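You operate a simulated robot arm through the tools that you are given. There is no shell and no other tool. Be economical: measure what you need, move in short steps, check, and stop when the job is done.

The job below is to be done with a simulated robot arm. You get a single attempt, and the scene is never put back.

JOB
Take the test block two on the top of the grey bench and put it away on the top of the long steel bench. Then open the blue drawer, put the sachet on the top of the small table away in the inside of the blue drawer, then shut the drawer. Then fetch the yellow chip plate and set it on the top of the blue mat. Then put one of the dust traps from the top of the steel table on top of the green-band drain cup. Then open the upper drawer of the grey bench, put the test block six in the front half of the upper drawer of the grey bench and shut the drawer again. Then shut the machine ten spool cover. Do these in the order given.
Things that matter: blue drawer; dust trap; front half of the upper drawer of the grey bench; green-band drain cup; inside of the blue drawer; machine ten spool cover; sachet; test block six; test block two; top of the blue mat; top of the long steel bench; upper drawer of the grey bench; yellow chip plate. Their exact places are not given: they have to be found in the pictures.

It is judged by the outcome, as a careful person would: the job done as asked, and still so three seconds after it is handed in. It fails if anything else is knocked over, pushed out of place, dropped, spilled or broken. Lids that push on must go on centred and level and be pressed home; caps that screw on are set level and turned clockwise until they are tight.

ROBOT AND FRAMES
A 7-joint arm with a vacuum gripper on a trunk, on a base that drives. Base frame: it is fixed to the floor where the robot stands at the start and does not move with it; the origin is under the middle of the robot, x ahead of it, y to its left, z up. Lengths are in m, angles in rad, forces in N, time in s.
Its first joint turns from -2.007 to 2.007 rad. Places, roughly: blue drawer [0.6, -4.1, 0.6]; dust trap [-2, -1, 0.75]; front half of the upper drawer of the grey bench [0.4, 0, 0.7]; green-band drain cup (7x7x7 cm) [-1.7, -0.9, 0.7]; inside of the blue drawer [0.7, -4.1, 0.6]; machine ten spool cover [-1.8, -0.3, 1.3]; sachet [-2, -2.5, 0.75]; test block six [0.5, -2.75, 0.75]; top of the blue mat [0.7, -3.2, 0.8]; top of the long steel bench [-1.5, 3.3, 0.8]; upper drawer of the grey bench [0.4, 0, 0.7]; yellow chip plate [-1.75, -2.25, 0.75]. Payload 2.55 kg.
Tool frame: the origin (TCP) lies in the middle of the cups' lips, and z points out of the cups. The gripper has 1 cup of 0.044 m across, covering 0.044 by 0.044 m (tool x, y); the bellows give 0.02 m. With the vacuum on, a cup seals on a smooth face that it is pressed against (1 to 4 N); it does not hold porous or soft things. The pull reaches 55 N.
Orientation is that of the tool frame in the base frame, as [roll, pitch, yaw] about the fixed x, y, z axes, in that order (R = Rz(yaw) Ry(pitch) Rx(roll)). With the cups facing straight down, the tool's x points along the base's -x, its y along +y and its z along -z.

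CONTROLS
- The arm moves only by the tool move_arm. Its argument "moves" is one flat list of numbers, 7 for each row, row after row: the shift along the tool's x, y, z in m, then the turn, a rotation vector about the tool's x, y, z in degrees, then the vacuum: 1 switches it on, 0 off. In form: [tx, ty, tz, ax, ay, az, valve, tx, ty, tz, ax, ay, az, valve, ...]. A call has 1 to 20 rows; each row shifts and turns the commanded pose from where the row before left it, along the tool's axes as they then stand. Each row takes 0.2 s and may step no farther than 0.05 m and 0.15 rad from the row before; otherwise, or with a gripper value out of range, the whole call is refused. A pose out of reach is approached as far as the arm can. The call stops where the force on the tool passes 40 N (or 10 N more than at its start, if that is more) or the arm is blocked; 0.2 s more then pass. The pull builds up within a second once a cup has sealed. Time passes only in rows, and 0.2 s behind the last, so rows that do not move give it time. The reply holds the time, the measured pose of the TCP, the force on the tool along the base axes and the pull of the vacuum, in the units named above and with some noise, with the torque about the TCP (base axes, N m) and any sound that the robot's microphone picked up, and new pictures: "views" is both (left out), scene, wrist or none.
- Cameras (640 x 400 px; columns grow to the right, rows downward): "scene" is now at [-0.0116, 0.1456, 1.7308]; the picture's right is [-0.55, -0.84, 0.00], its down [-0.78, 0.51, -0.36] and it looks along [0.30, -0.20, -0.93] (base axes); focal length 273 px, centre (320, 200). "wrist" rides on the gripper at [0.081, 0.006, -0.173] in the tool frame; the picture's right is [-0.08, 1.00, 0.00], its down [-0.89, -0.07, -0.45] and it looks along [-0.44, -0.04, 0.90] (tool axes); focal length 256 px, centre (320, 200).
- move_column(by): slides the trunk up (or, below 0, down) by that many m; the arm and the scene camera ride with it, the base frame stays. It gives what a move gives, with no picture.
- steer(legs): drives the robot by 1 to 6 legs, each [ahead, left, turn to the left] in m, m and rad, along the robot's own axes; the way and the turn of a leg run together, so that a leg with both is an arc; at most 1.5 m and 3.142 rad a leg. The arm and the cameras ride along, it lands a little off, and it stops where it bumps. It gives what a move gives, and a new picture of the scene camera.
- aim_head(pan, tilt): turns the head with the scene camera to pan (to the left, within 2.705 rad either way) and tilt (down, from -0.506 to 1.204), counted from straight ahead of the robot. It gives what a move gives, and a new picture of the scene camera.
- locate(camera, pixels): there is no depth. For up to 12 entries [column, row, z] of the newest picture of that camera ("zoom" is the newest enlarged one), the place [x, y] in the base frame at which the ray of that pixel passes the height z, good to about 0.002 m. No time passes.
- inspect(camera, box): a new picture of the part [left, top, right, bottom] of that camera's present view, enlarged. No time passes.
- job_done(): hands the job in; it is judged then, once.

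Go step by step. Measure first, check grasps and placings, and put right what went wrong. The budget is 145 turns and 260 pictures, counting those below and the enlarged ones. Unless the task says otherwise, let go and move clear before handing in, and close with one line.

The tools are called after "Emit:" as a command line: name --argument value ..., lists and objects as JSON in quotes. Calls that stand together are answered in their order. move_arm: Moves the arm, as the interface text tells. Its arguments: {"type":"object","properties":{"moves":{"type":"array"},"views":{"type":"string","enum":["both","scene","wrist","none"]}},"required":["moves"]} The other tools are called the same way: move_column (by) slides the trunk up or down; steer (legs) drives the base; aim_head (pan, tilt) turns the head that bears the scene camera; locate (camera, pixels) gives the place at which the rays of pixels pass given heights; inspect (camera, box) takes an enlarged picture of a part of a camera's view; job_done () hands the job in.

At the start:

```text
time: 0.0
position: [0.4648, 0.066, 1.0302]
orientation: [3.141, -0.001, 3.14]
contact_force: [-0.3, -0.6, 0.6]
ft_torque: [0.01, 0.0, 0.0]
pull: 0.1
trunk travel left (down, up): [-0.85, 0.14]
robot x, y, heading: [-0.0025, 0.0021, 0.0]
head pan, tilt: [-0.578, 1.201]
```

scene: 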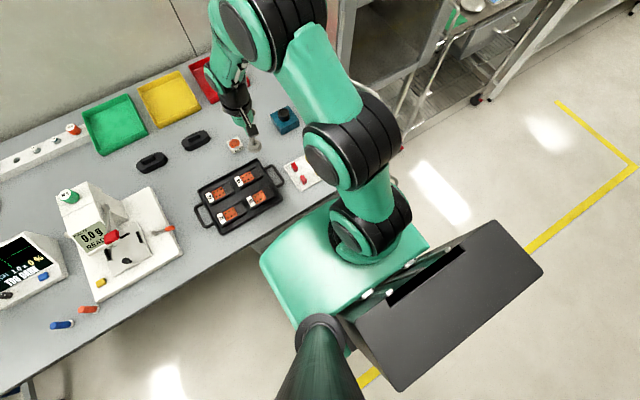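
wrist: 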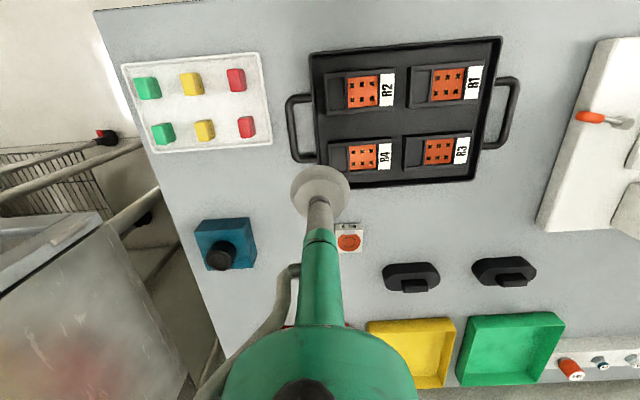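

The wrist picture shows a black tray with blocks labelled R1–R4 (R2 around pixel 362,92). I'll enlarge it and look around with the head.

Emit:
inspect --camera "wrist" --box '[280, 30, 520, 270]'

Emit:
aim_head --pan 0.3 --tilt 0.6

```text
1.67 times, centred on (400, 150) of wrist
```

zoom: 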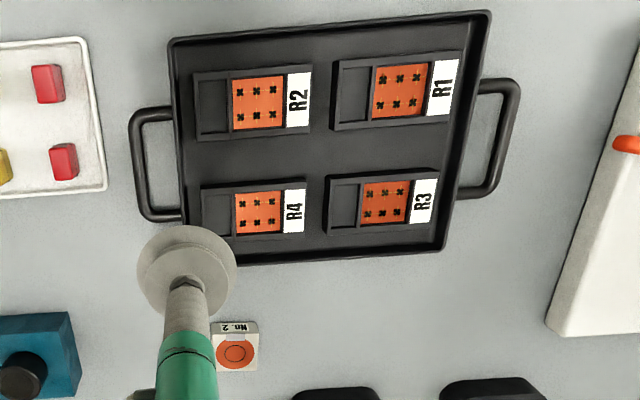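

```text
time: 1.2
position: [0.465, 0.0676, 1.0299]
orientation: [3.141, 0.0, -3.142]
contact_force: [0.5, -0.2, 0.6]
ft_torque: [0.02, -0.02, -0.02]
pull: 0.0
trunk travel left (down, up): [-0.85, 0.14]
robot x, y, heading: [-0.0024, 0.0014, 0.001]
head pan, tilt: [0.3, 0.6]
```

scene: 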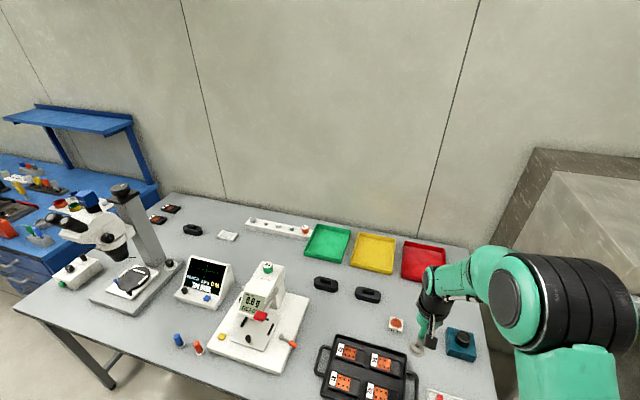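

The small block beside the gripper (wrist 349,238) reads something like "No. 2". I'll enlarge and locate it.

Emit:
inspect --camera "wrist" --box '[310, 205, 390, 265]'

Emit:
locate --camera "wrist" --pixels '[[349, 239, 0.62], [349, 239, 0.65], [348, 241, 0.65], [225, 245, 0.62], [400, 95, 0.62]]'

Emit:
inspect --camera "scene" --box '[360, 270, 500, 390]'

```text
6.67 times, centred on (350, 235) of wrist
```

zoom: 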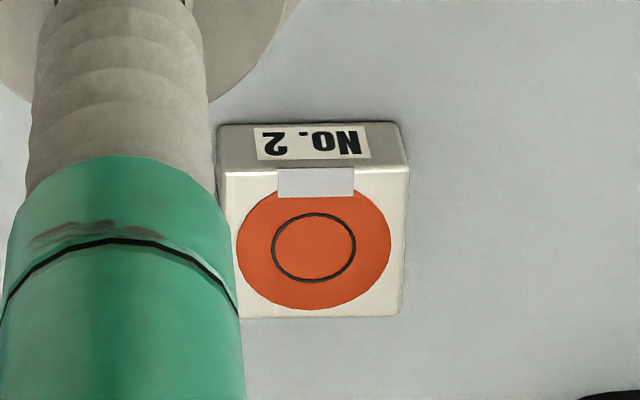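

```text
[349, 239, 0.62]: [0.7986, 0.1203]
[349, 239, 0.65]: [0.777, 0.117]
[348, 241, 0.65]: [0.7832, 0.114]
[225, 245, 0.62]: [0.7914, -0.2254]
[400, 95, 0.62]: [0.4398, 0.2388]
```

```text
3.33 times, centred on (430, 330) of scene
```

zoom: 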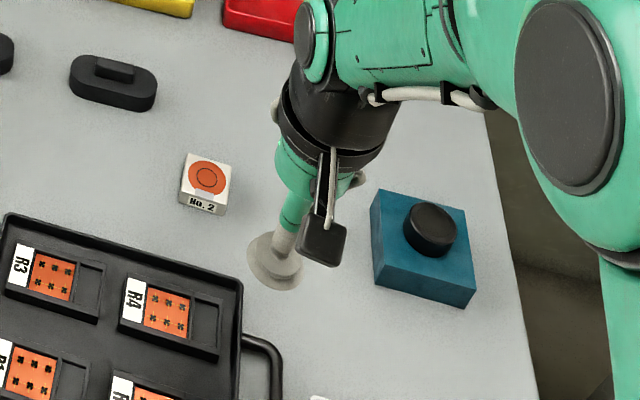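

The block is "NO. 2". I'll triangulate its top height with both cameras.

Emit:
locate --camera "scene" --pixels '[[396.4, 324, 0.64], [396.4, 324, 0.66], [396.4, 324, 0.68], [396.4, 324, 0.7], [396.4, 324, 0.72], [396.4, 324, 0.74], [396.4, 324, 0.76], [396.4, 324, 0.78]]'

Emit:
locate --camera "wrist" --pixels '[[349, 241.4, 0.64], [349, 241.4, 0.68], [349, 241.4, 0.7], [349, 241.4, 0.72], [349, 241.4, 0.74], [349, 241.4, 0.76], [349, 241.4, 0.78], [335.5, 246, 0.68], [362, 246, 0.68], [349, 230, 0.68], [349, 252, 0.68]]'

Emit:
aim_head --pan 1.4 --tilt 0.5

```text
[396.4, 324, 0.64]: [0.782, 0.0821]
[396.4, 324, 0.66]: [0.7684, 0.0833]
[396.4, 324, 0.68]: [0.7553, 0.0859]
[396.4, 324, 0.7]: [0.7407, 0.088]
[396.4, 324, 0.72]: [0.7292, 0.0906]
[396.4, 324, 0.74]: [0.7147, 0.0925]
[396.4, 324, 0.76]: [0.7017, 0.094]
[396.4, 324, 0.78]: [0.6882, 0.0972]
```

```text
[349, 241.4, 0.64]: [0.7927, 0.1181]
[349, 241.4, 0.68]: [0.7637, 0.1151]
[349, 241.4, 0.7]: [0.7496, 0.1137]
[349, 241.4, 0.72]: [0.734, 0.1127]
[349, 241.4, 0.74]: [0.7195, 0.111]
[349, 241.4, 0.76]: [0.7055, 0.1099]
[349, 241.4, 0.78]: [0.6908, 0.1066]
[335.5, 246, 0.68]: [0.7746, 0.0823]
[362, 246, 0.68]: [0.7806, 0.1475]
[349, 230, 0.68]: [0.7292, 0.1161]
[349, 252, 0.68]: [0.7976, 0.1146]
```

```text
time: 2.5
position: [0.4647, 0.0665, 1.0303]
orientation: [-3.14, 0.0, 3.141]
contact_force: [-1.2, 0.0, 0.6]
ft_torque: [0.03, 0.04, -0.03]
pull: 0.0
trunk travel left (down, up): [-0.85, 0.14]
robot x, y, heading: [-0.0024, 0.0006, 0.0]
head pan, tilt: [1.4, 0.499]
```

scene: 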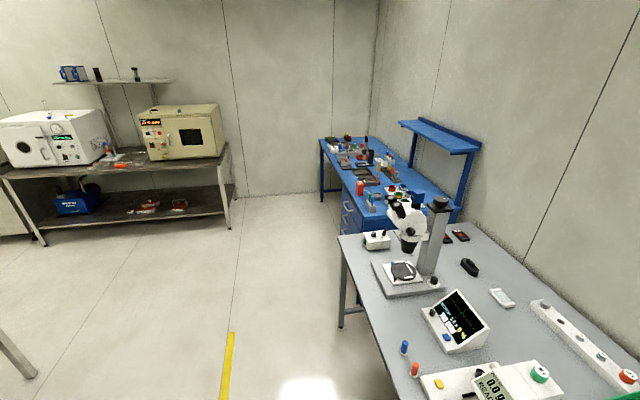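

Triangulation gives the block's top at about (0.658, 0.103, 0.82), a little out of reach; the long steel bench at the far left carries two ovens. I'll look down at the gap between base and bench.

Emit:
aim_head --pan 0.0 --tilt 1.2

Emit:
inspect --camera "scene" --box '[0, 0, 640, 400]'

```text
time: 4.0
position: [0.464, 0.0665, 1.029]
orientation: [-3.14, 0.001, -3.141]
contact_force: [-0.2, 0.3, -1.2]
ft_torque: [0.02, 0.0, -0.02]
pull: 0.0
trunk travel left (down, up): [-0.85, 0.14]
robot x, y, heading: [-0.0006, 0.0026, 0.002]
head pan, tilt: [0.0, 1.201]
```

scene: 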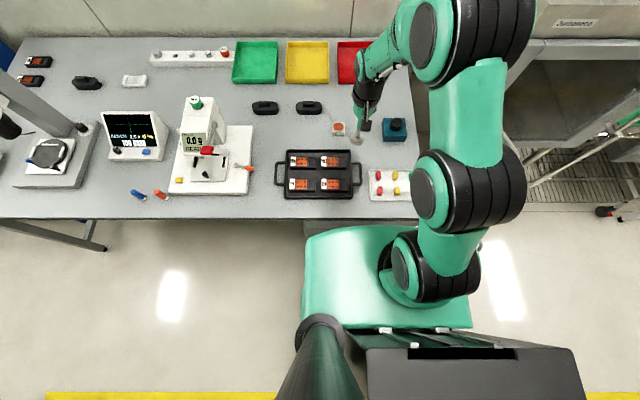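

```text
1.00 times, centred on (320, 200) of scene
```

zoom: 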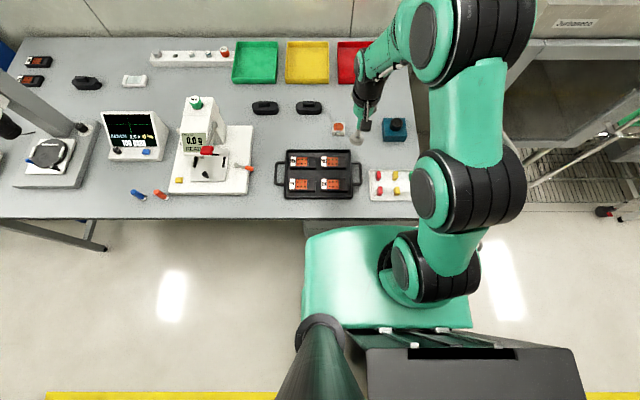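

Emit:
locate --camera "scene" --pixels '[[300, 218, 0.79], [390, 221, 0.79], [320, 230, 0.3], [320, 230, 0.5], [430, 270, 0.6], [338.5, 129, 0.82], [338.5, 129, 0.8]]'

Emit:
steer --legs '[[0.04, 0, 0]]'

```text
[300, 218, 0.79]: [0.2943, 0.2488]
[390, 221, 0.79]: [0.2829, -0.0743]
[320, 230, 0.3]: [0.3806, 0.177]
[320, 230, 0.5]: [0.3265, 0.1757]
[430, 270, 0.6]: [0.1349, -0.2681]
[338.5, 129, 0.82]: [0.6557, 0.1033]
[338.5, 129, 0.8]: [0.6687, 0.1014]
```

```text
time: 4.9
position: [0.5056, 0.0661, 1.0297]
orientation: [-3.141, 0.001, -3.14]
contact_force: [0.5, 0.9, 0.1]
ft_torque: [0.0, 0.02, -0.01]
pull: 0.0
trunk travel left (down, up): [-0.85, 0.14]
robot x, y, heading: [0.0398, -0.0013, 0.001]
head pan, tilt: [0.0, 1.201]
```

scene: 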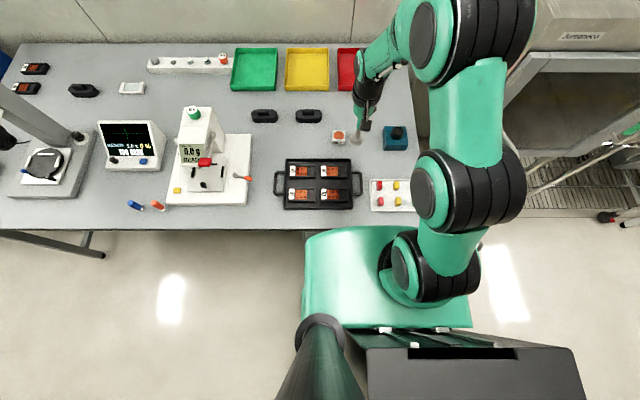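

No bump; another 5 cm ahead so the block lies within 0.58 m.

Emit:
steer --legs '[[0.05, 0, 0]]'

```text
time: 6.0
position: [0.549, 0.0678, 1.03]
orientation: [-3.14, 0.0, 3.134]
contact_force: [-1.0, -0.4, -0.3]
ft_torque: [0.0, -0.04, -0.02]
pull: 0.0
trunk travel left (down, up): [-0.85, 0.14]
robot x, y, heading: [0.0871, 0.0049, -0.007]
head pan, tilt: [0.0, 1.201]
stopped in leg 1: the robot was blocked; the commanded pose is now the measured one
```

scene: 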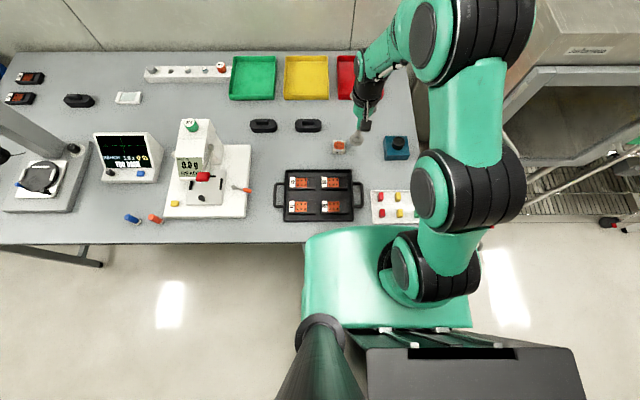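

The base touched the bench at x = 0.087, which leaves the block 0.57 m away. I'll move above it and look with the wrist camera.

Emit:
move_arm --moves '[-0.035, 0.012, 0, 0, 0, 0, 0, -0.035, 0.012, 0, 0, 0, 0, 0, -0.03, 0.01, 0.03, 0, 0, 0, 0, 0, 0, 0.04, 0, 0, 0, 0, 0, 0, 0.02, 0, 0, 0, 0]'

Emit:
inspect --camera "wrist" --box '[240, 140, 400, 240]'

```text
time: 7.2
position: [0.6524, 0.1026, 0.9409]
orientation: [3.141, 0.0, 3.133]
contact_force: [0.5, -0.2, -0.4]
ft_torque: [-0.03, -0.01, 0.01]
pull: 0.0
trunk travel left (down, up): [-0.85, 0.14]
robot x, y, heading: [0.0841, 0.0064, -0.006]
head pan, tilt: [0.0, 1.201]
```

scene: 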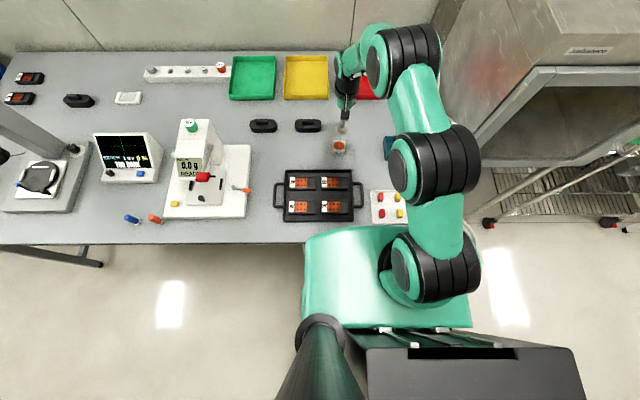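
wrist: 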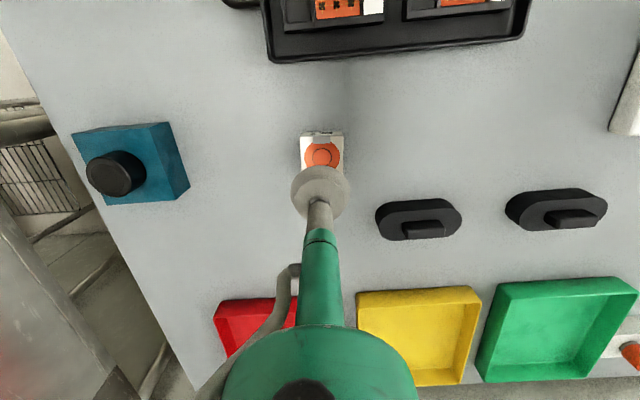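

```text
4.00 times, centred on (320, 190) of wrist
```

zoom: 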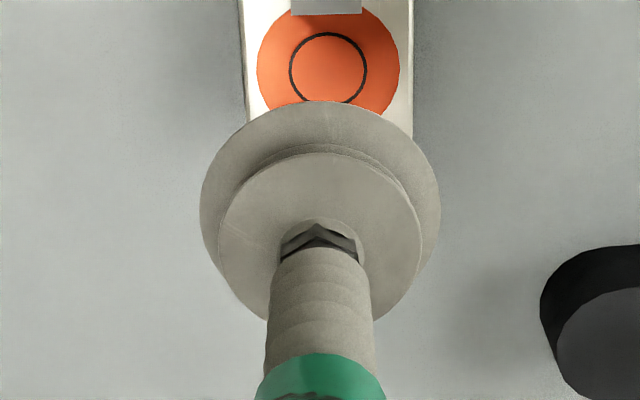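

Emit:
locate --camera "wrist" --pixels '[[322, 156.8, 0.82], [322, 156.8, 0.81], [322, 156.8, 0.83], [301, 157, 0.82], [343.2, 157, 0.82], [322, 142, 0.82], [322, 143.2, 0.82]]'

Emit:
inspect --camera "wrist" --box '[270, 110, 370, 210]'

Emit:
locate --camera "scene" --pixels '[[340, 146, 0.8], [340, 146, 0.82]]'

Emit:
inspect --camera "scene" --box '[310, 110, 370, 170]'

```text
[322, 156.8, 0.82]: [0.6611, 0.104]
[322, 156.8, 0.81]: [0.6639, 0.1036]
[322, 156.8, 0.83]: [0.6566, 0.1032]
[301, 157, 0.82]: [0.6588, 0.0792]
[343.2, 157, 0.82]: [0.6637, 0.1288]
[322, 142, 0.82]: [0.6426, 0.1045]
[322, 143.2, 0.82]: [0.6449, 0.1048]
```

```text
4.00 times, centred on (320, 160) of wrist
```

zoom: 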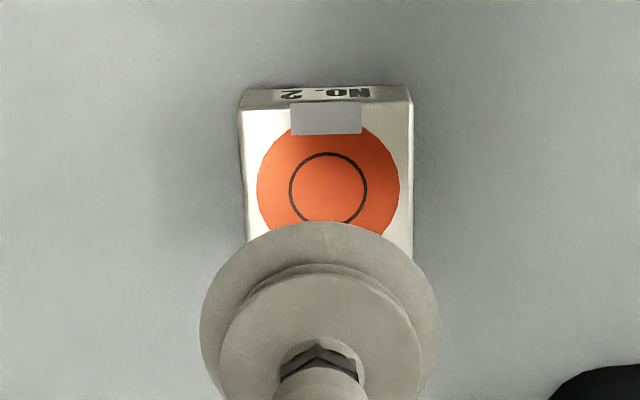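

```text
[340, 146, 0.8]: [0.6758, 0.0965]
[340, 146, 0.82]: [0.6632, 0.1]
```

```text
6.67 times, centred on (340, 140) of scene
```

zoom: 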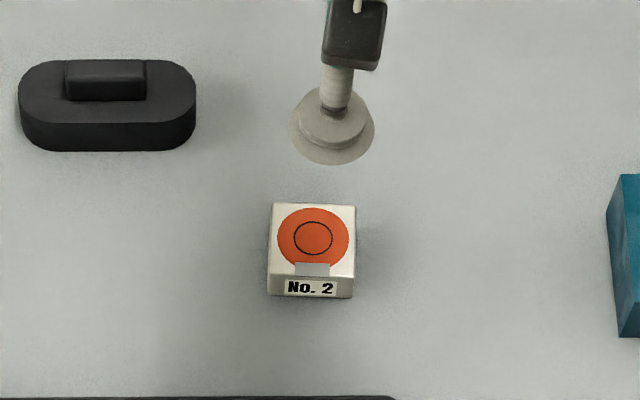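

Block top centre is about (0.661, 0.104, 0.82), 5 cm wide. I'll centre over it and descend with the vacuum on to contact.

Emit:
move_arm --moves '[-0.0095, 0.0012, 0.03, 0, 0, 0, 1, 0, 0, 0.04, 0, 0, 0, 1, 0, 0, 0.03, 0, 0, 0, 1, 0, 0, 0.015, 0, 0, 0, 1, 0, 0, 0.006, 0, 0, 0, 1, 0, 0, 0, 0, 0, 0, 1]'

```text
time: 8.6
position: [0.6616, 0.1014, 0.8217]
orientation: [3.138, 0.009, 3.135]
contact_force: [-0.9, 0.1, 24.4]
ft_torque: [0.04, 0.52, -0.01]
pull: 55.2
trunk travel left (down, up): [-0.85, 0.14]
robot x, y, heading: [0.085, -0.0, -0.012]
head pan, tilt: [0.0, 1.201]
```

scene: 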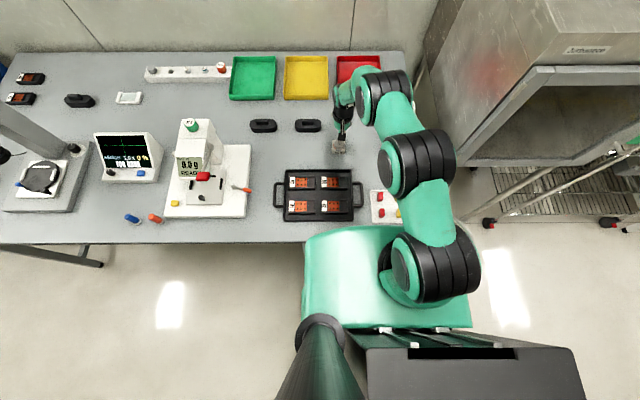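
wrist: 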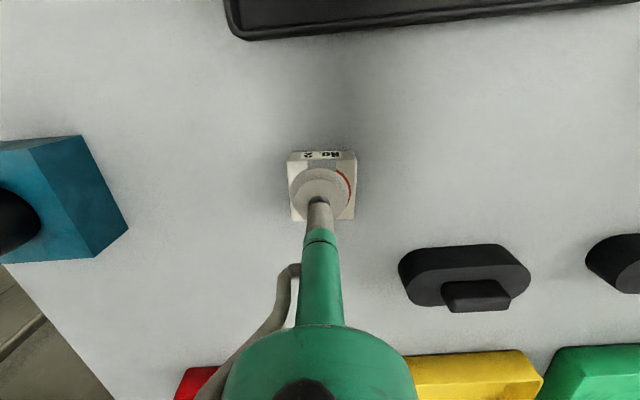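

Pull is 55 N, sealed. I lift and check.

Emit:
move_arm --moves '[0, 0, -0.02, 0, 0, 0, 1, 0, 0, -0.04, 0, 0, 0, 1, 0, 0, -0.05, 0, 0, 0, 1, 0.04, 0, -0.03, 0, 0, 0, 1, 0.05, 0, 0, 0, 0, 0, 1, 0.05, 0, 0, 0, 0, 0, 1, 0.05, 0, 0, 0, 0, 0, 1, 0.05, 0, 0, 0, 0, 0, 1]'

```text
time: 10.4
position: [0.42, 0.1028, 0.9573]
orientation: [-3.142, 0.003, 3.136]
contact_force: [0.5, -0.3, -0.7]
ft_torque: [0.04, -0.02, -0.02]
pull: 54.9
trunk travel left (down, up): [-0.85, 0.14]
robot x, y, heading: [0.0864, 0.0055, -0.005]
head pan, tilt: [0.0, 1.201]
```

scene: 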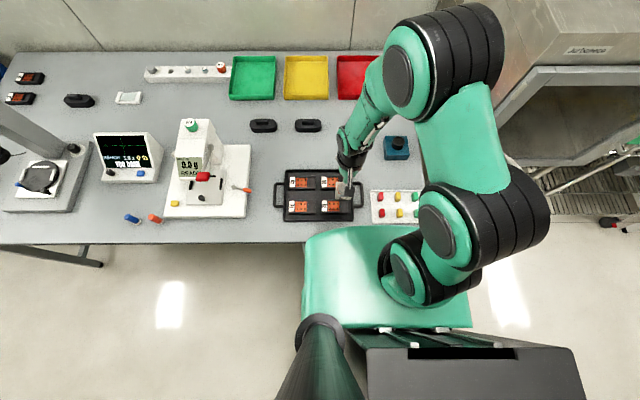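
wrist: 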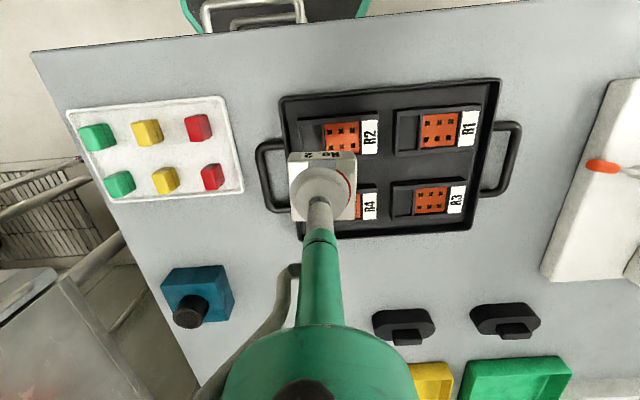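

Block two is held. I back away from the bench half a metre and turn left to view the way.

Emit:
steer --legs '[[-0.6, 0, 0], [0, 0, 1.57]]'

Emit:
aim_head --pan 0.3 --tilt 0.5

```text
time: 17.7
position: [-0.6241, 0.3422, 0.9575]
orientation: [3.14, -0.001, -1.577]
contact_force: [-0.4, 0.2, -2.1]
ft_torque: [0.02, -0.02, 0.0]
pull: 54.9
trunk travel left (down, up): [-0.85, 0.14]
robot x, y, heading: [-0.5246, 0.008, 1.564]
head pan, tilt: [0.0, 1.201]
```

scene: 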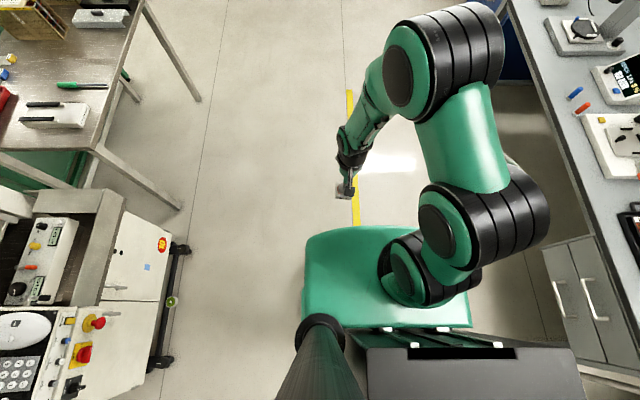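

```text
time: 18.8
position: [-0.6227, 0.342, 0.956]
orientation: [-3.141, -0.001, -1.576]
contact_force: [-0.1, -0.8, -2.0]
ft_torque: [0.02, -0.03, 0.01]
pull: 54.6
trunk travel left (down, up): [-0.85, 0.14]
robot x, y, heading: [-0.5243, 0.0084, 1.562]
head pan, tilt: [0.3, 0.499]
```

scene: 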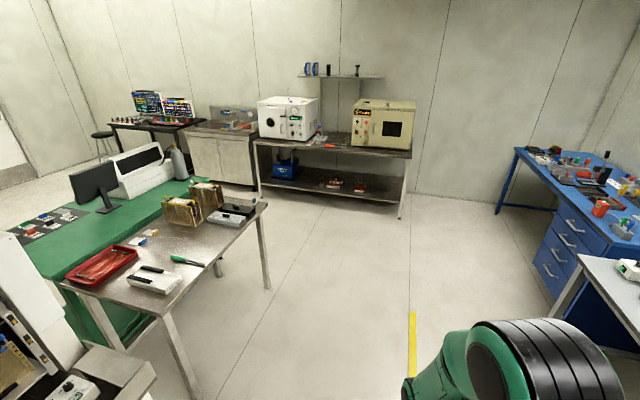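

The bench with ovens (255–410, 135–160) fits [-1.5, 3.3]. I'll locate its surface and enlarge.

Emit:
locate --camera "scene" --pixels '[[256, 143, 0.8], [410, 157, 0.8], [335, 146, 0.8], [340, 138, 0.8], [260, 201, 0.8], [265, 205, 0.8]]'

Emit:
inspect --camera "scene" --box '[240, 60, 440, 220]'

```text
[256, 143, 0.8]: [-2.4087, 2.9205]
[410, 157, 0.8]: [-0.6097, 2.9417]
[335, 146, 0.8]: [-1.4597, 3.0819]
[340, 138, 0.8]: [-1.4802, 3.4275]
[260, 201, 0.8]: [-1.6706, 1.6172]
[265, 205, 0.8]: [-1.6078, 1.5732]
```

```text
2.50 times, centred on (340, 140) of scene
```

zoom: 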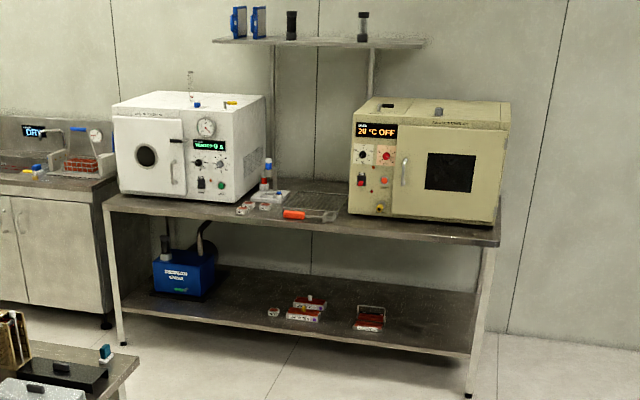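

I drive up towards the bench, stopping short to look.

Emit:
steer --legs '[[1.45, 0, 0], [0.75, 0.5, 0]]'

Emit:
aim_head --pan 0.2 --tilt 0.8

```text
time: 30.1
position: [-1.0836, 2.5036, 0.9566]
orientation: [3.141, -0.002, -1.568]
contact_force: [0.1, -0.4, -1.4]
ft_torque: [0.01, 0.01, 0.0]
pull: 55.1
trunk travel left (down, up): [-0.85, 0.14]
robot x, y, heading: [-0.9814, 2.1651, 1.573]
head pan, tilt: [0.3, 0.499]
```

scene: 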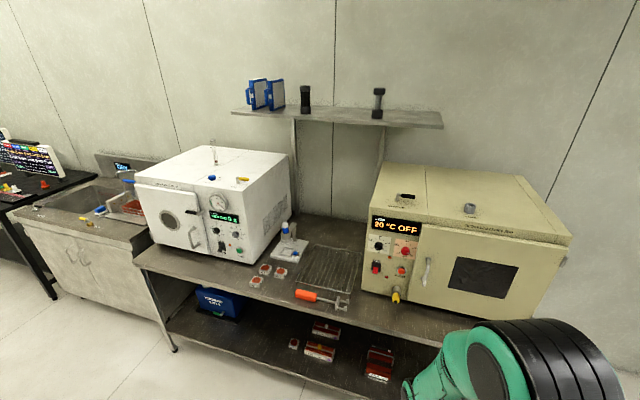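

```text
time: 30.9
position: [-1.0852, 2.5045, 0.9565]
orientation: [-3.141, -0.002, -1.568]
contact_force: [0.4, -0.8, -1.3]
ft_torque: [-0.01, 0.03, 0.01]
pull: 54.2
trunk travel left (down, up): [-0.85, 0.14]
robot x, y, heading: [-0.9839, 2.1696, 1.577]
head pan, tilt: [0.201, 0.799]
```

scene: 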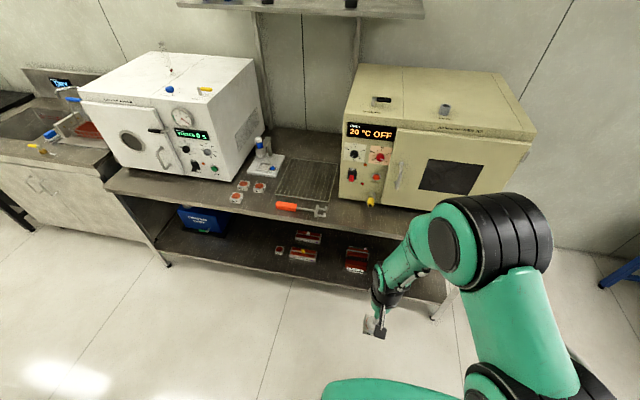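

Emit:
inspect --camera "scene" --box '[110, 110, 400, 290]'

Emit:
locate --camera "scene" --pixels '[[205, 183, 0.79], [205, 203, 0.79], [236, 197, 0.81], [300, 150, 0.79], [300, 221, 0.79], [180, 185, 0.79], [350, 212, 0.79], [330, 190, 0.79], [290, 207, 0.8]]'

```text
2.21 times, centred on (255, 200) of scene
```

zoom: 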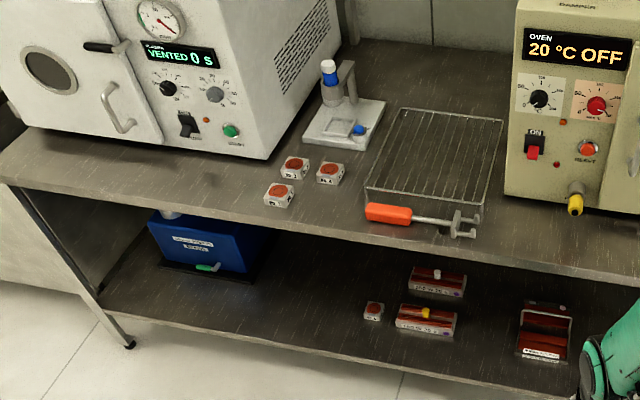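

```text
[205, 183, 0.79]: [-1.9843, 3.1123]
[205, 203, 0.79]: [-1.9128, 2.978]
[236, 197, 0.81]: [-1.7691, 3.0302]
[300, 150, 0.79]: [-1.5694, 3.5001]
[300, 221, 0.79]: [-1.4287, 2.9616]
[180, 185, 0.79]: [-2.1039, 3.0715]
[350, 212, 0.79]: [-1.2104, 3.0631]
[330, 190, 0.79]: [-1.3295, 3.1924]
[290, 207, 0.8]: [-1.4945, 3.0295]
```

I'll place it on the clear strip left of the three other blocks, near (-1.90, 3.03). I drive left and up to the bench.

Emit:
steer --legs '[[0.2, 0.8, 0], [0.17, 0, 0]]'

Emit:
aim_head --pan 0.2 --tilt 1.1

Emit:
move_arm --moves '[0, 0, 0, 0, 0, 0, 1]' --views "wrist"

```text
time: 36.4
position: [-1.8852, 2.8751, 0.9551]
orientation: [3.14, -0.001, -1.567]
contact_force: [0.7, 0.1, -1.0]
ft_torque: [-0.01, 0.0, -0.02]
pull: 55.0
trunk travel left (down, up): [-0.85, 0.14]
robot x, y, heading: [-1.7807, 2.5449, 1.572]
head pan, tilt: [0.201, 0.799]
```

scene: 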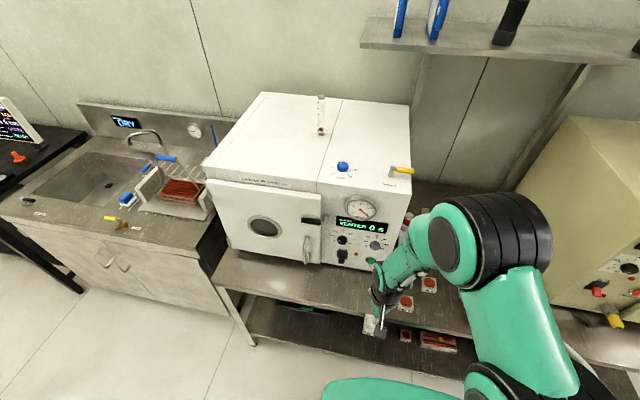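

```text
time: 37.2
position: [-1.8856, 2.8747, 0.9564]
orientation: [-3.141, -0.002, -1.568]
contact_force: [0.4, 0.0, -1.1]
ft_torque: [0.02, 0.03, 0.02]
pull: 55.1
trunk travel left (down, up): [-0.85, 0.14]
robot x, y, heading: [-1.7855, 2.5409, 1.577]
head pan, tilt: [0.201, 1.1]
```

scene: 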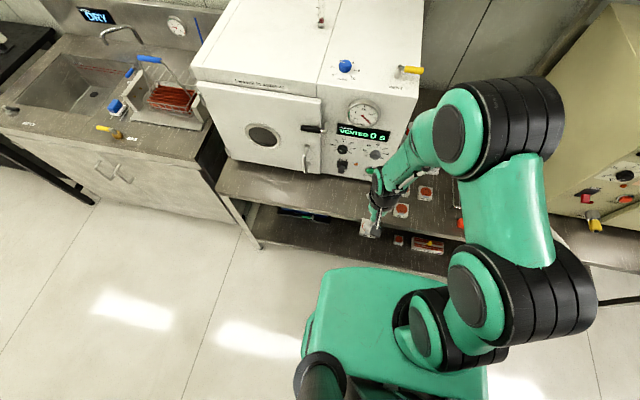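

```text
time: 37.6
position: [-1.884, 2.8748, 0.9559]
orientation: [-3.141, -0.001, -1.567]
contact_force: [0.1, 0.2, -1.9]
ft_torque: [0.0, 0.02, 0.01]
pull: 55.3
trunk travel left (down, up): [-0.85, 0.14]
robot x, y, heading: [-1.7809, 2.5403, 1.575]
head pan, tilt: [0.201, 1.1]
```

wrist: 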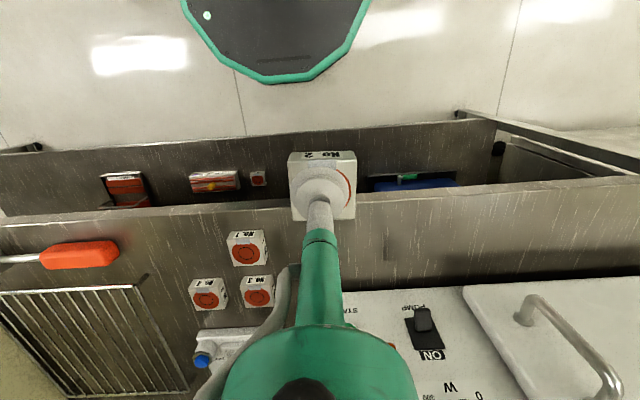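

Emit:
locate --camera "scene" --pixels '[[290, 172, 0.79], [290, 203, 0.79], [330, 180, 0.79], [330, 210, 0.79], [401, 210, 0.82]]'

Emit:
locate --camera "wrist" --pixels '[[400, 198, 0.79], [247, 251, 0.82], [265, 250, 0.82], [400, 285, 0.79]]'

```text
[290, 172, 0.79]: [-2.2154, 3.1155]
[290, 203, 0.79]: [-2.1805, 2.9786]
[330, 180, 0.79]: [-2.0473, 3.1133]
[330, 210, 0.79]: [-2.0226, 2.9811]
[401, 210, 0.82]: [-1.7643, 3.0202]
```

```text
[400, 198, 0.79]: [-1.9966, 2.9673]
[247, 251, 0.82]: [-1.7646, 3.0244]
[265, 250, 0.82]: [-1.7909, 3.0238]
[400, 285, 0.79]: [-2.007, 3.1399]
```

Clear strip is y 2.975–3.115. I move to (-1.90, 3.02) and lower gently until contact.

Emit:
move_arm --moves '[-0.05, 0.006, 0, 0, 0, 0, 1, -0.05, 0.005, 0, 0, 0, 0, 1, -0.044, 0.005, 0, 0, 0, 0, 1, 0, 0, 0.04, 0, 0, 0, 1, 0, 0, 0.04, 0, 0, 0, 1, 0, 0, 0.02, 0, 0, 0, 1]' --views "both"

```text
refused: row 1 steps farther than a row can; nothing moved
```

Emit:
move_arm --moves '[-0.04, 0.004, 0, 0, 0, 0, 1, -0.04, 0.004, 0, 0, 0, 0, 1, -0.04, 0.004, 0, 0, 0, 0, 1, -0.024, 0.004, 0, 0, 0, 0, 1, 0, 0, 0.04, 0, 0, 0, 1, 0, 0, 0.04, 0, 0, 0, 1, 0, 0, 0.02, 0, 0, 0, 1]' --views "both"

```text
time: 39.2
position: [-1.9001, 3.0178, 0.8573]
orientation: [3.141, 0.0, -1.567]
contact_force: [0.2, -0.2, -1.6]
ft_torque: [-0.03, -0.02, -0.01]
pull: 54.6
trunk travel left (down, up): [-0.85, 0.14]
robot x, y, heading: [-1.7848, 2.5415, 1.578]
head pan, tilt: [0.201, 1.1]
```

scene: 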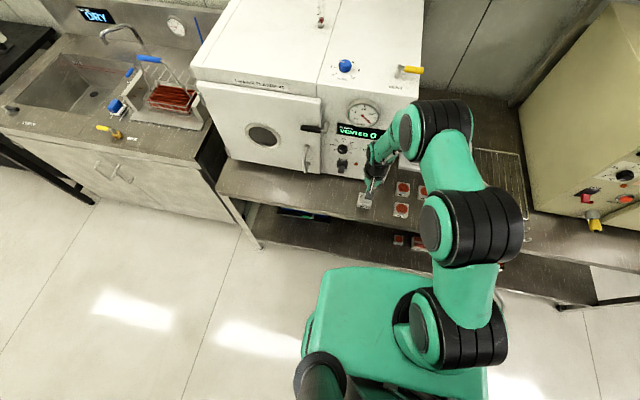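
wrist: 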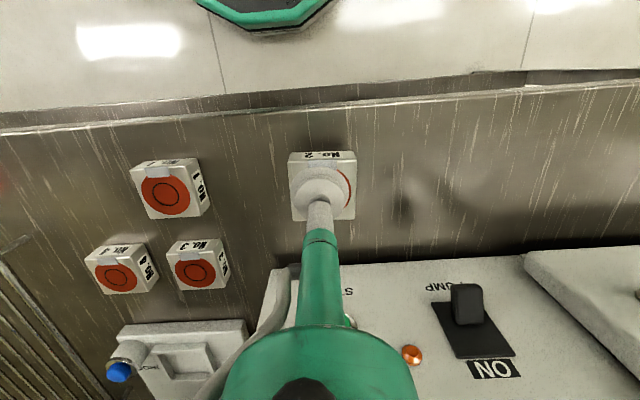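

Emit:
move_arm --moves '[0, 0, 0.01, 0, 0, 0, 1, 0, 0, 0.006, 0, 0, 0, 1, 0, 0, 0.005, 0, 0, 0, 1, 0, 0, 0.004, 0, 0, 0, 1]' --views "none"

```text
time: 40.2
position: [-1.9019, 3.0192, 0.8326]
orientation: [3.142, 0.0, -1.568]
contact_force: [-0.4, 0.0, -2.3]
ft_torque: [-0.03, -0.03, 0.01]
pull: 55.4
trunk travel left (down, up): [-0.85, 0.14]
robot x, y, heading: [-1.7834, 2.5399, 1.574]
head pan, tilt: [0.201, 1.1]
```

Emit:
move_arm --moves '[0, 0, 0.004, 0, 0, 0, 1, 0, 0, 0.004, 0, 0, 0, 1, 0, 0, 0.003, 0, 0, 0, 1]' --views "none"

```text
time: 41.0
position: [-1.9021, 3.0188, 0.8242]
orientation: [-3.141, 0.004, -1.567]
contact_force: [1.1, -4.1, 21.4]
ft_torque: [-0.19, 0.1, 0.1]
pull: 55.3
trunk travel left (down, up): [-0.85, 0.14]
robot x, y, heading: [-1.7802, 2.5417, 1.576]
head pan, tilt: [0.201, 1.1]
```

Contact at 0.824. I release the vacuum, wait, and lift.

Emit:
move_arm --moves '[0, 0, -0.002, 0, 0, 0, 0, 0, 0, 0, 0, 0, 0, 0, 0, 0, 0, 0, 0, 0, 0, 0, 0, 0, 0, 0, 0, 0, 0, 0, -0.005, 0, 0, 0, 0, 0, 0, -0.02, 0, 0, 0, 0, 0, 0, -0.04, 0, 0, 0, 0, 0, 0, -0.04, 0, 0, 0, 0, 0.04, 0, -0.02, 0, 0, 0, 0, 0.05, 0, 0, 0, 0, 0, 0, 0.05, 0, 0, 0, 0, 0, 0]' --views "scene"

Emit:
inspect --camera "scene" --box '[300, 140, 480, 260]'

```text
time: 43.4
position: [-1.8982, 2.8762, 0.9478]
orientation: [3.142, -0.001, -1.568]
contact_force: [0.2, -0.6, -0.4]
ft_torque: [0.01, 0.01, -0.03]
pull: 0.0
trunk travel left (down, up): [-0.85, 0.14]
robot x, y, heading: [-1.7838, 2.5396, 1.573]
head pan, tilt: [0.201, 1.1]
```

scene: 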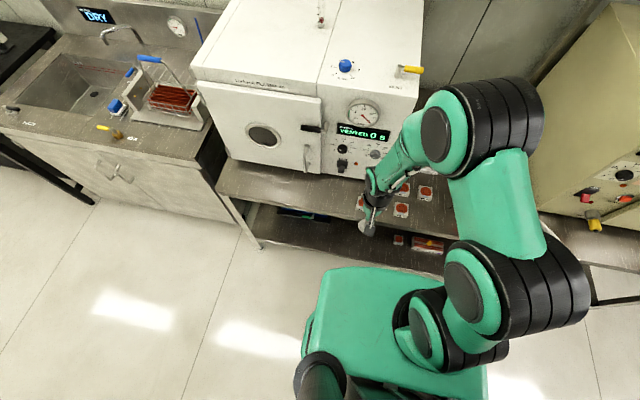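

```text
3.33 times, centred on (390, 200) of scene
```

zoom: 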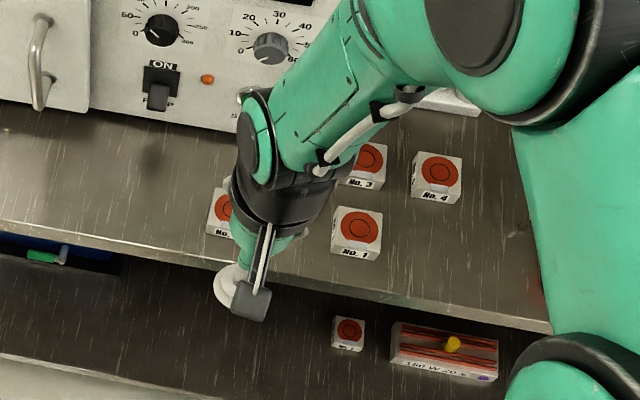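

Block two sits by its siblings. I now drive back into the aisle, turn to face the other end of the room and look.

Emit:
steer --legs '[[-0.35, -0.4, 0], [-0.3, -0.83, 0], [-1.4, 0, 0], [0, 0, -1.57], [0, 0, -1.57]]'

Emit:
aim_head --pan 0.0 --tilt 0.5

```text
time: 65.0
position: [-0.4022, 0.1584, 0.9465]
orientation: [3.141, -0.001, 1.585]
contact_force: [0.0, 0.2, -0.1]
ft_torque: [-0.01, 0.01, 0.01]
pull: 0.1
trunk travel left (down, up): [-0.85, 0.14]
robot x, y, heading: [-0.5196, 0.492, -1.554]
head pan, tilt: [0.201, 1.1]
```

scene: 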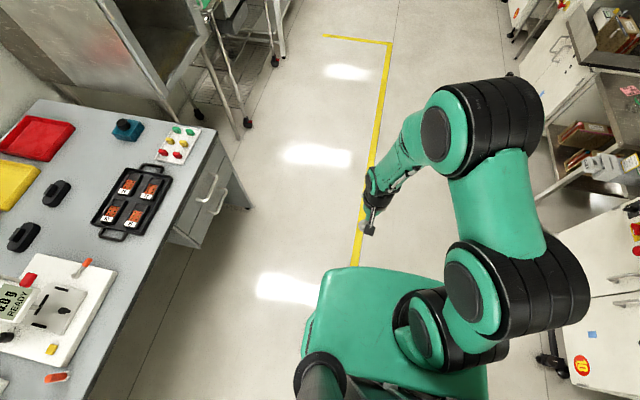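

```text
time: 66.0
position: [-0.4014, 0.1588, 0.9464]
orientation: [3.141, -0.003, 1.583]
contact_force: [0.2, 0.0, 0.1]
ft_torque: [0.01, 0.0, 0.04]
pull: 0.2
trunk travel left (down, up): [-0.85, 0.14]
robot x, y, heading: [-0.5223, 0.4971, -1.556]
head pan, tilt: [0.0, 0.499]
```

scene: 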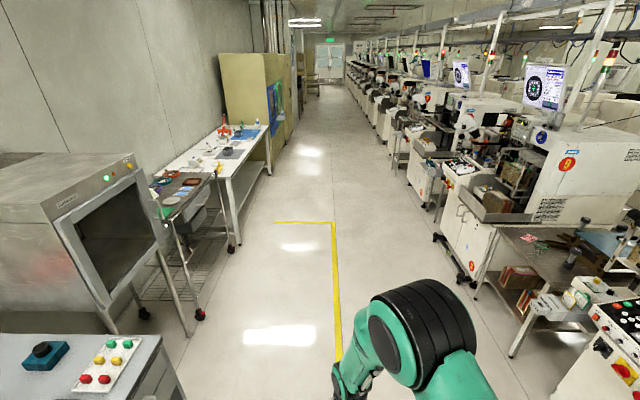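

The aisle is clear. I drive 1.5 m then 0.8 m ahead and look left and right.

Emit:
steer --legs '[[1.5, 0, 0], [1.2, 0, 0]]'

Emit:
aim_head --pan 0.7 --tilt 0.6

Emit:
aim_head --pan -1.4 --tilt 0.6

```text
time: 79.2
position: [-0.3597, -2.5492, 0.9475]
orientation: [3.141, -0.003, 1.584]
contact_force: [-0.4, -0.4, -0.8]
ft_torque: [0.01, 0.0, 0.0]
pull: 0.0
trunk travel left (down, up): [-0.85, 0.14]
robot x, y, heading: [-0.4797, -2.2156, -1.56]
head pan, tilt: [0.0, 0.499]
```

scene: 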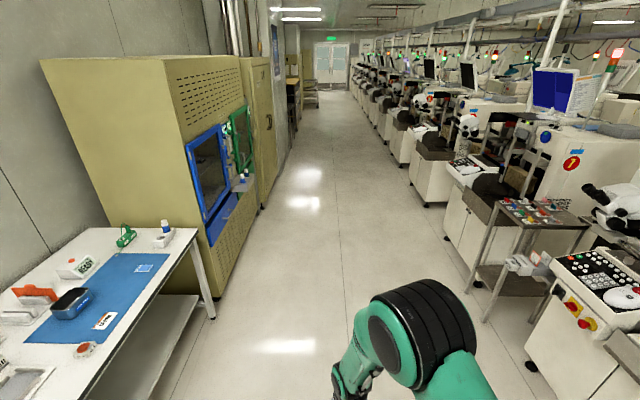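

```text
time: 80.2
position: [-0.359, -2.5497, 0.9469]
orientation: [-3.141, -0.002, 1.582]
contact_force: [-0.2, 0.1, -0.5]
ft_torque: [0.0, -0.02, -0.03]
pull: 0.0
trunk travel left (down, up): [-0.85, 0.14]
robot x, y, heading: [-0.4783, -2.2163, -1.562]
head pan, tilt: [0.7, 0.6]
```

scene: 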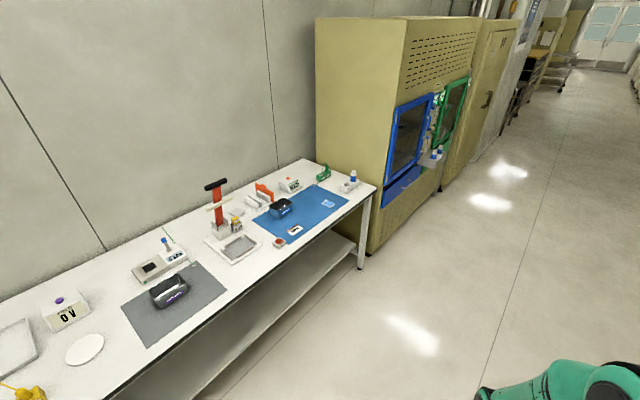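

```text
time: 82.2
position: [-0.3593, -2.5504, 0.9468]
orientation: [3.14, -0.002, 1.583]
contact_force: [-0.4, 0.3, -0.8]
ft_torque: [-0.02, 0.0, -0.02]
pull: 0.0
trunk travel left (down, up): [-0.85, 0.14]
robot x, y, heading: [-0.4759, -2.2136, -1.561]
head pan, tilt: [-1.4, 0.6]
```

scene: 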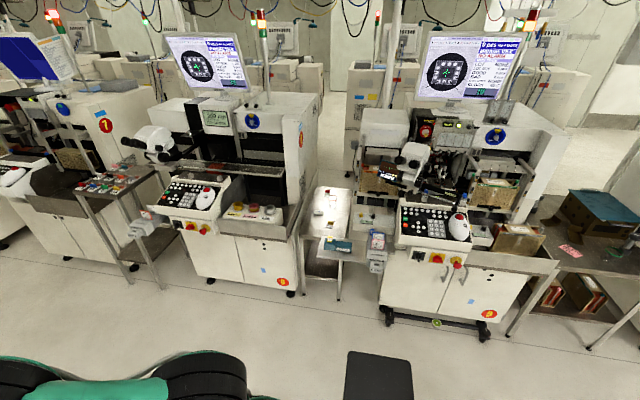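

The small table is between the machines at (330,215); the tan cabinet past the white bench has blue parts around y = -4.1. I'll enlarge both.

Emit:
inspect --camera "scene" --box '[200, 170, 420, 310]'

Emit:
locate --camera "scene" --pixels '[[330, 196, 0.75], [330, 222, 0.75], [315, 188, 0.75], [350, 190, 0.75], [302, 235, 0.75], [342, 238, 0.75], [240, 210, 0.8], [270, 210, 0.8]]'

Emit:
aim_head --pan 0.3 --tilt 0.6

Emit:
inspect --camera "scene" --box '[120, 40, 320, 280]'

```text
2.86 times, centred on (310, 240) of scene
```

zoom: 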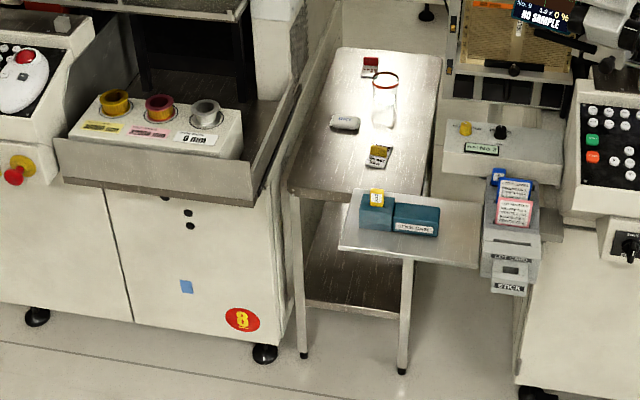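

```text
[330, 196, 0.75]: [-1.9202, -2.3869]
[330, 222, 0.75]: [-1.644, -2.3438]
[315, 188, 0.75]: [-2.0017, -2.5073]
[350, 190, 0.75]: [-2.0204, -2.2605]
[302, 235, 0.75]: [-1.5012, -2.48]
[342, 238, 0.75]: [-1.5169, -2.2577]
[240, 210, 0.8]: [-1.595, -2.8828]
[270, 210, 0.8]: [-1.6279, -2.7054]
```

```text
time: 84.0
position: [-0.3596, -2.5491, 0.9464]
orientation: [-3.142, -0.002, 1.581]
contact_force: [0.5, 0.0, -1.0]
ft_torque: [0.01, -0.01, 0.0]
pull: 0.1
trunk travel left (down, up): [-0.85, 0.14]
robot x, y, heading: [-0.4773, -2.2119, -1.561]
head pan, tilt: [0.3, 0.6]
```

scene: 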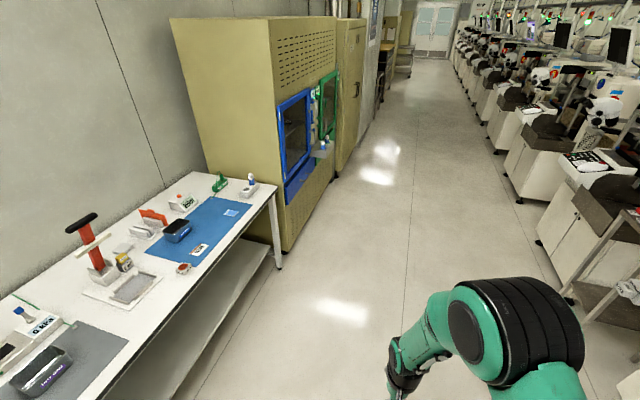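

```text
1.67 times, centred on (220, 160) of scene
```

zoom: 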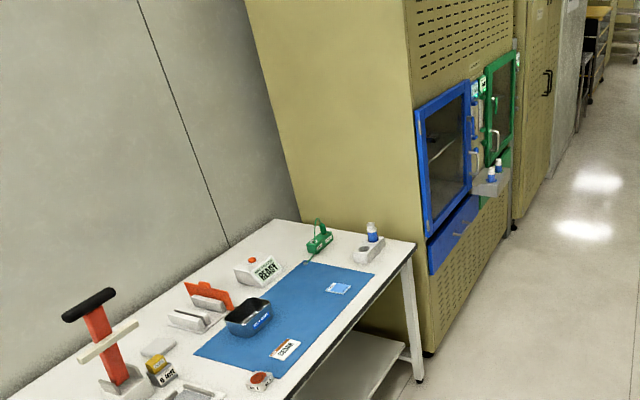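

The blue drawer is below the blue door of the tan cabinet. I drive alongside it and turn to face it.

Emit:
steer --legs '[[1.4, 0, 0], [0.5, 0, 0], [0, 0, 1.56]]'

Emit:
aim_head --pan 0.2 --tilt 0.8

```text
time: 97.2
position: [-0.1319, -3.9953, 0.9469]
orientation: [-3.14, -0.001, 3.117]
contact_force: [0.0, 0.4, 0.1]
ft_torque: [-0.01, 0.02, -0.02]
pull: 0.1
trunk travel left (down, up): [-0.85, 0.14]
robot x, y, heading: [-0.4713, -4.1012, -0.023]
head pan, tilt: [0.3, 0.6]
```

scene: 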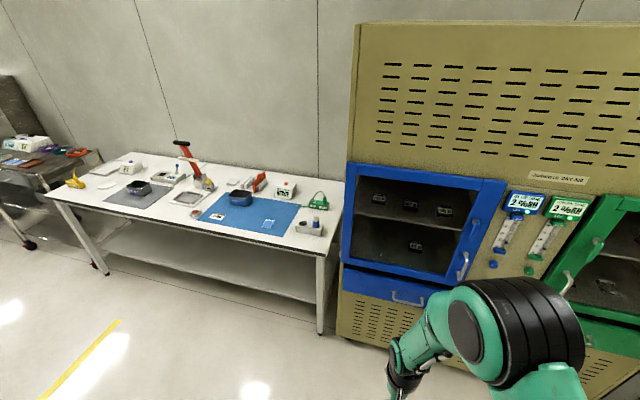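

```text
time: 97.9
position: [-0.1317, -3.9952, 0.9472]
orientation: [-3.141, -0.001, 3.119]
contact_force: [-0.4, -0.6, -0.1]
ft_torque: [-0.01, -0.01, 0.0]
pull: 0.0
trunk travel left (down, up): [-0.85, 0.14]
robot x, y, heading: [-0.4722, -4.1033, -0.02]
head pan, tilt: [0.201, 0.799]
```

scene: 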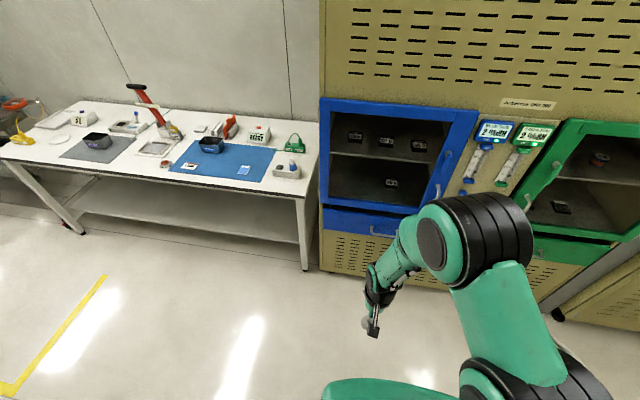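

Emit:
locate --camera "scene" --pixels '[[320, 270, 0.05], [550, 318, 0.05], [323, 206, 0.66], [323, 232, 0.5], [323, 206, 0.62], [322, 100, 1.1], [385, 230, 0.6]]'

Emit:
inspect --camera "scene" --box '[300, 80, 560, 290]'

Emit:
move_arm --moves '[0, 0, 0, 0, 0, 0, 0]' --views "wrist"

```text
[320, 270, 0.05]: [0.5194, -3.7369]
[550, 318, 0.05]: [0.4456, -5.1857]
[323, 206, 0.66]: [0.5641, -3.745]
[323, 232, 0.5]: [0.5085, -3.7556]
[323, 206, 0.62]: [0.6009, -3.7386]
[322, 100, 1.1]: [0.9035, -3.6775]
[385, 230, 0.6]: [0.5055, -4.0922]
```

```text
1.90 times, centred on (430, 185) of scene
```

zoom: 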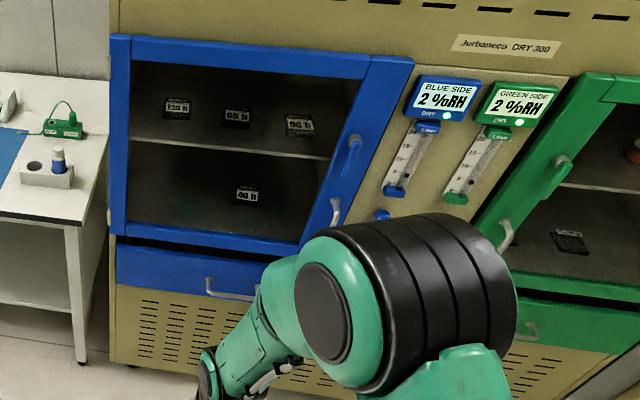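

```text
time: 98.3
position: [-0.1323, -3.9952, 0.9464]
orientation: [-3.141, -0.002, 3.119]
contact_force: [0.5, -0.2, -0.2]
ft_torque: [0.0, -0.02, 0.02]
pull: 0.1
trunk travel left (down, up): [-0.85, 0.14]
robot x, y, heading: [-0.4695, -4.1038, -0.02]
head pan, tilt: [0.201, 0.799]
```

wrist: 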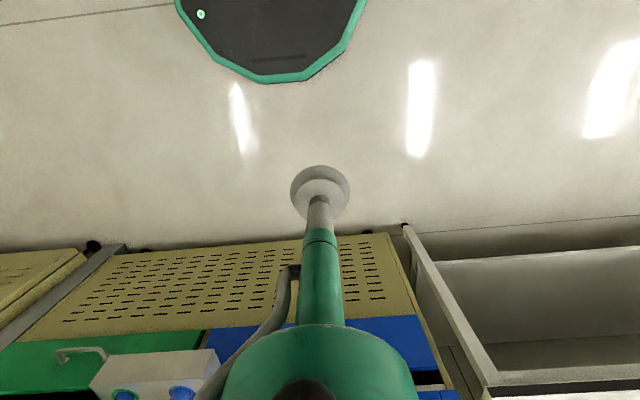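

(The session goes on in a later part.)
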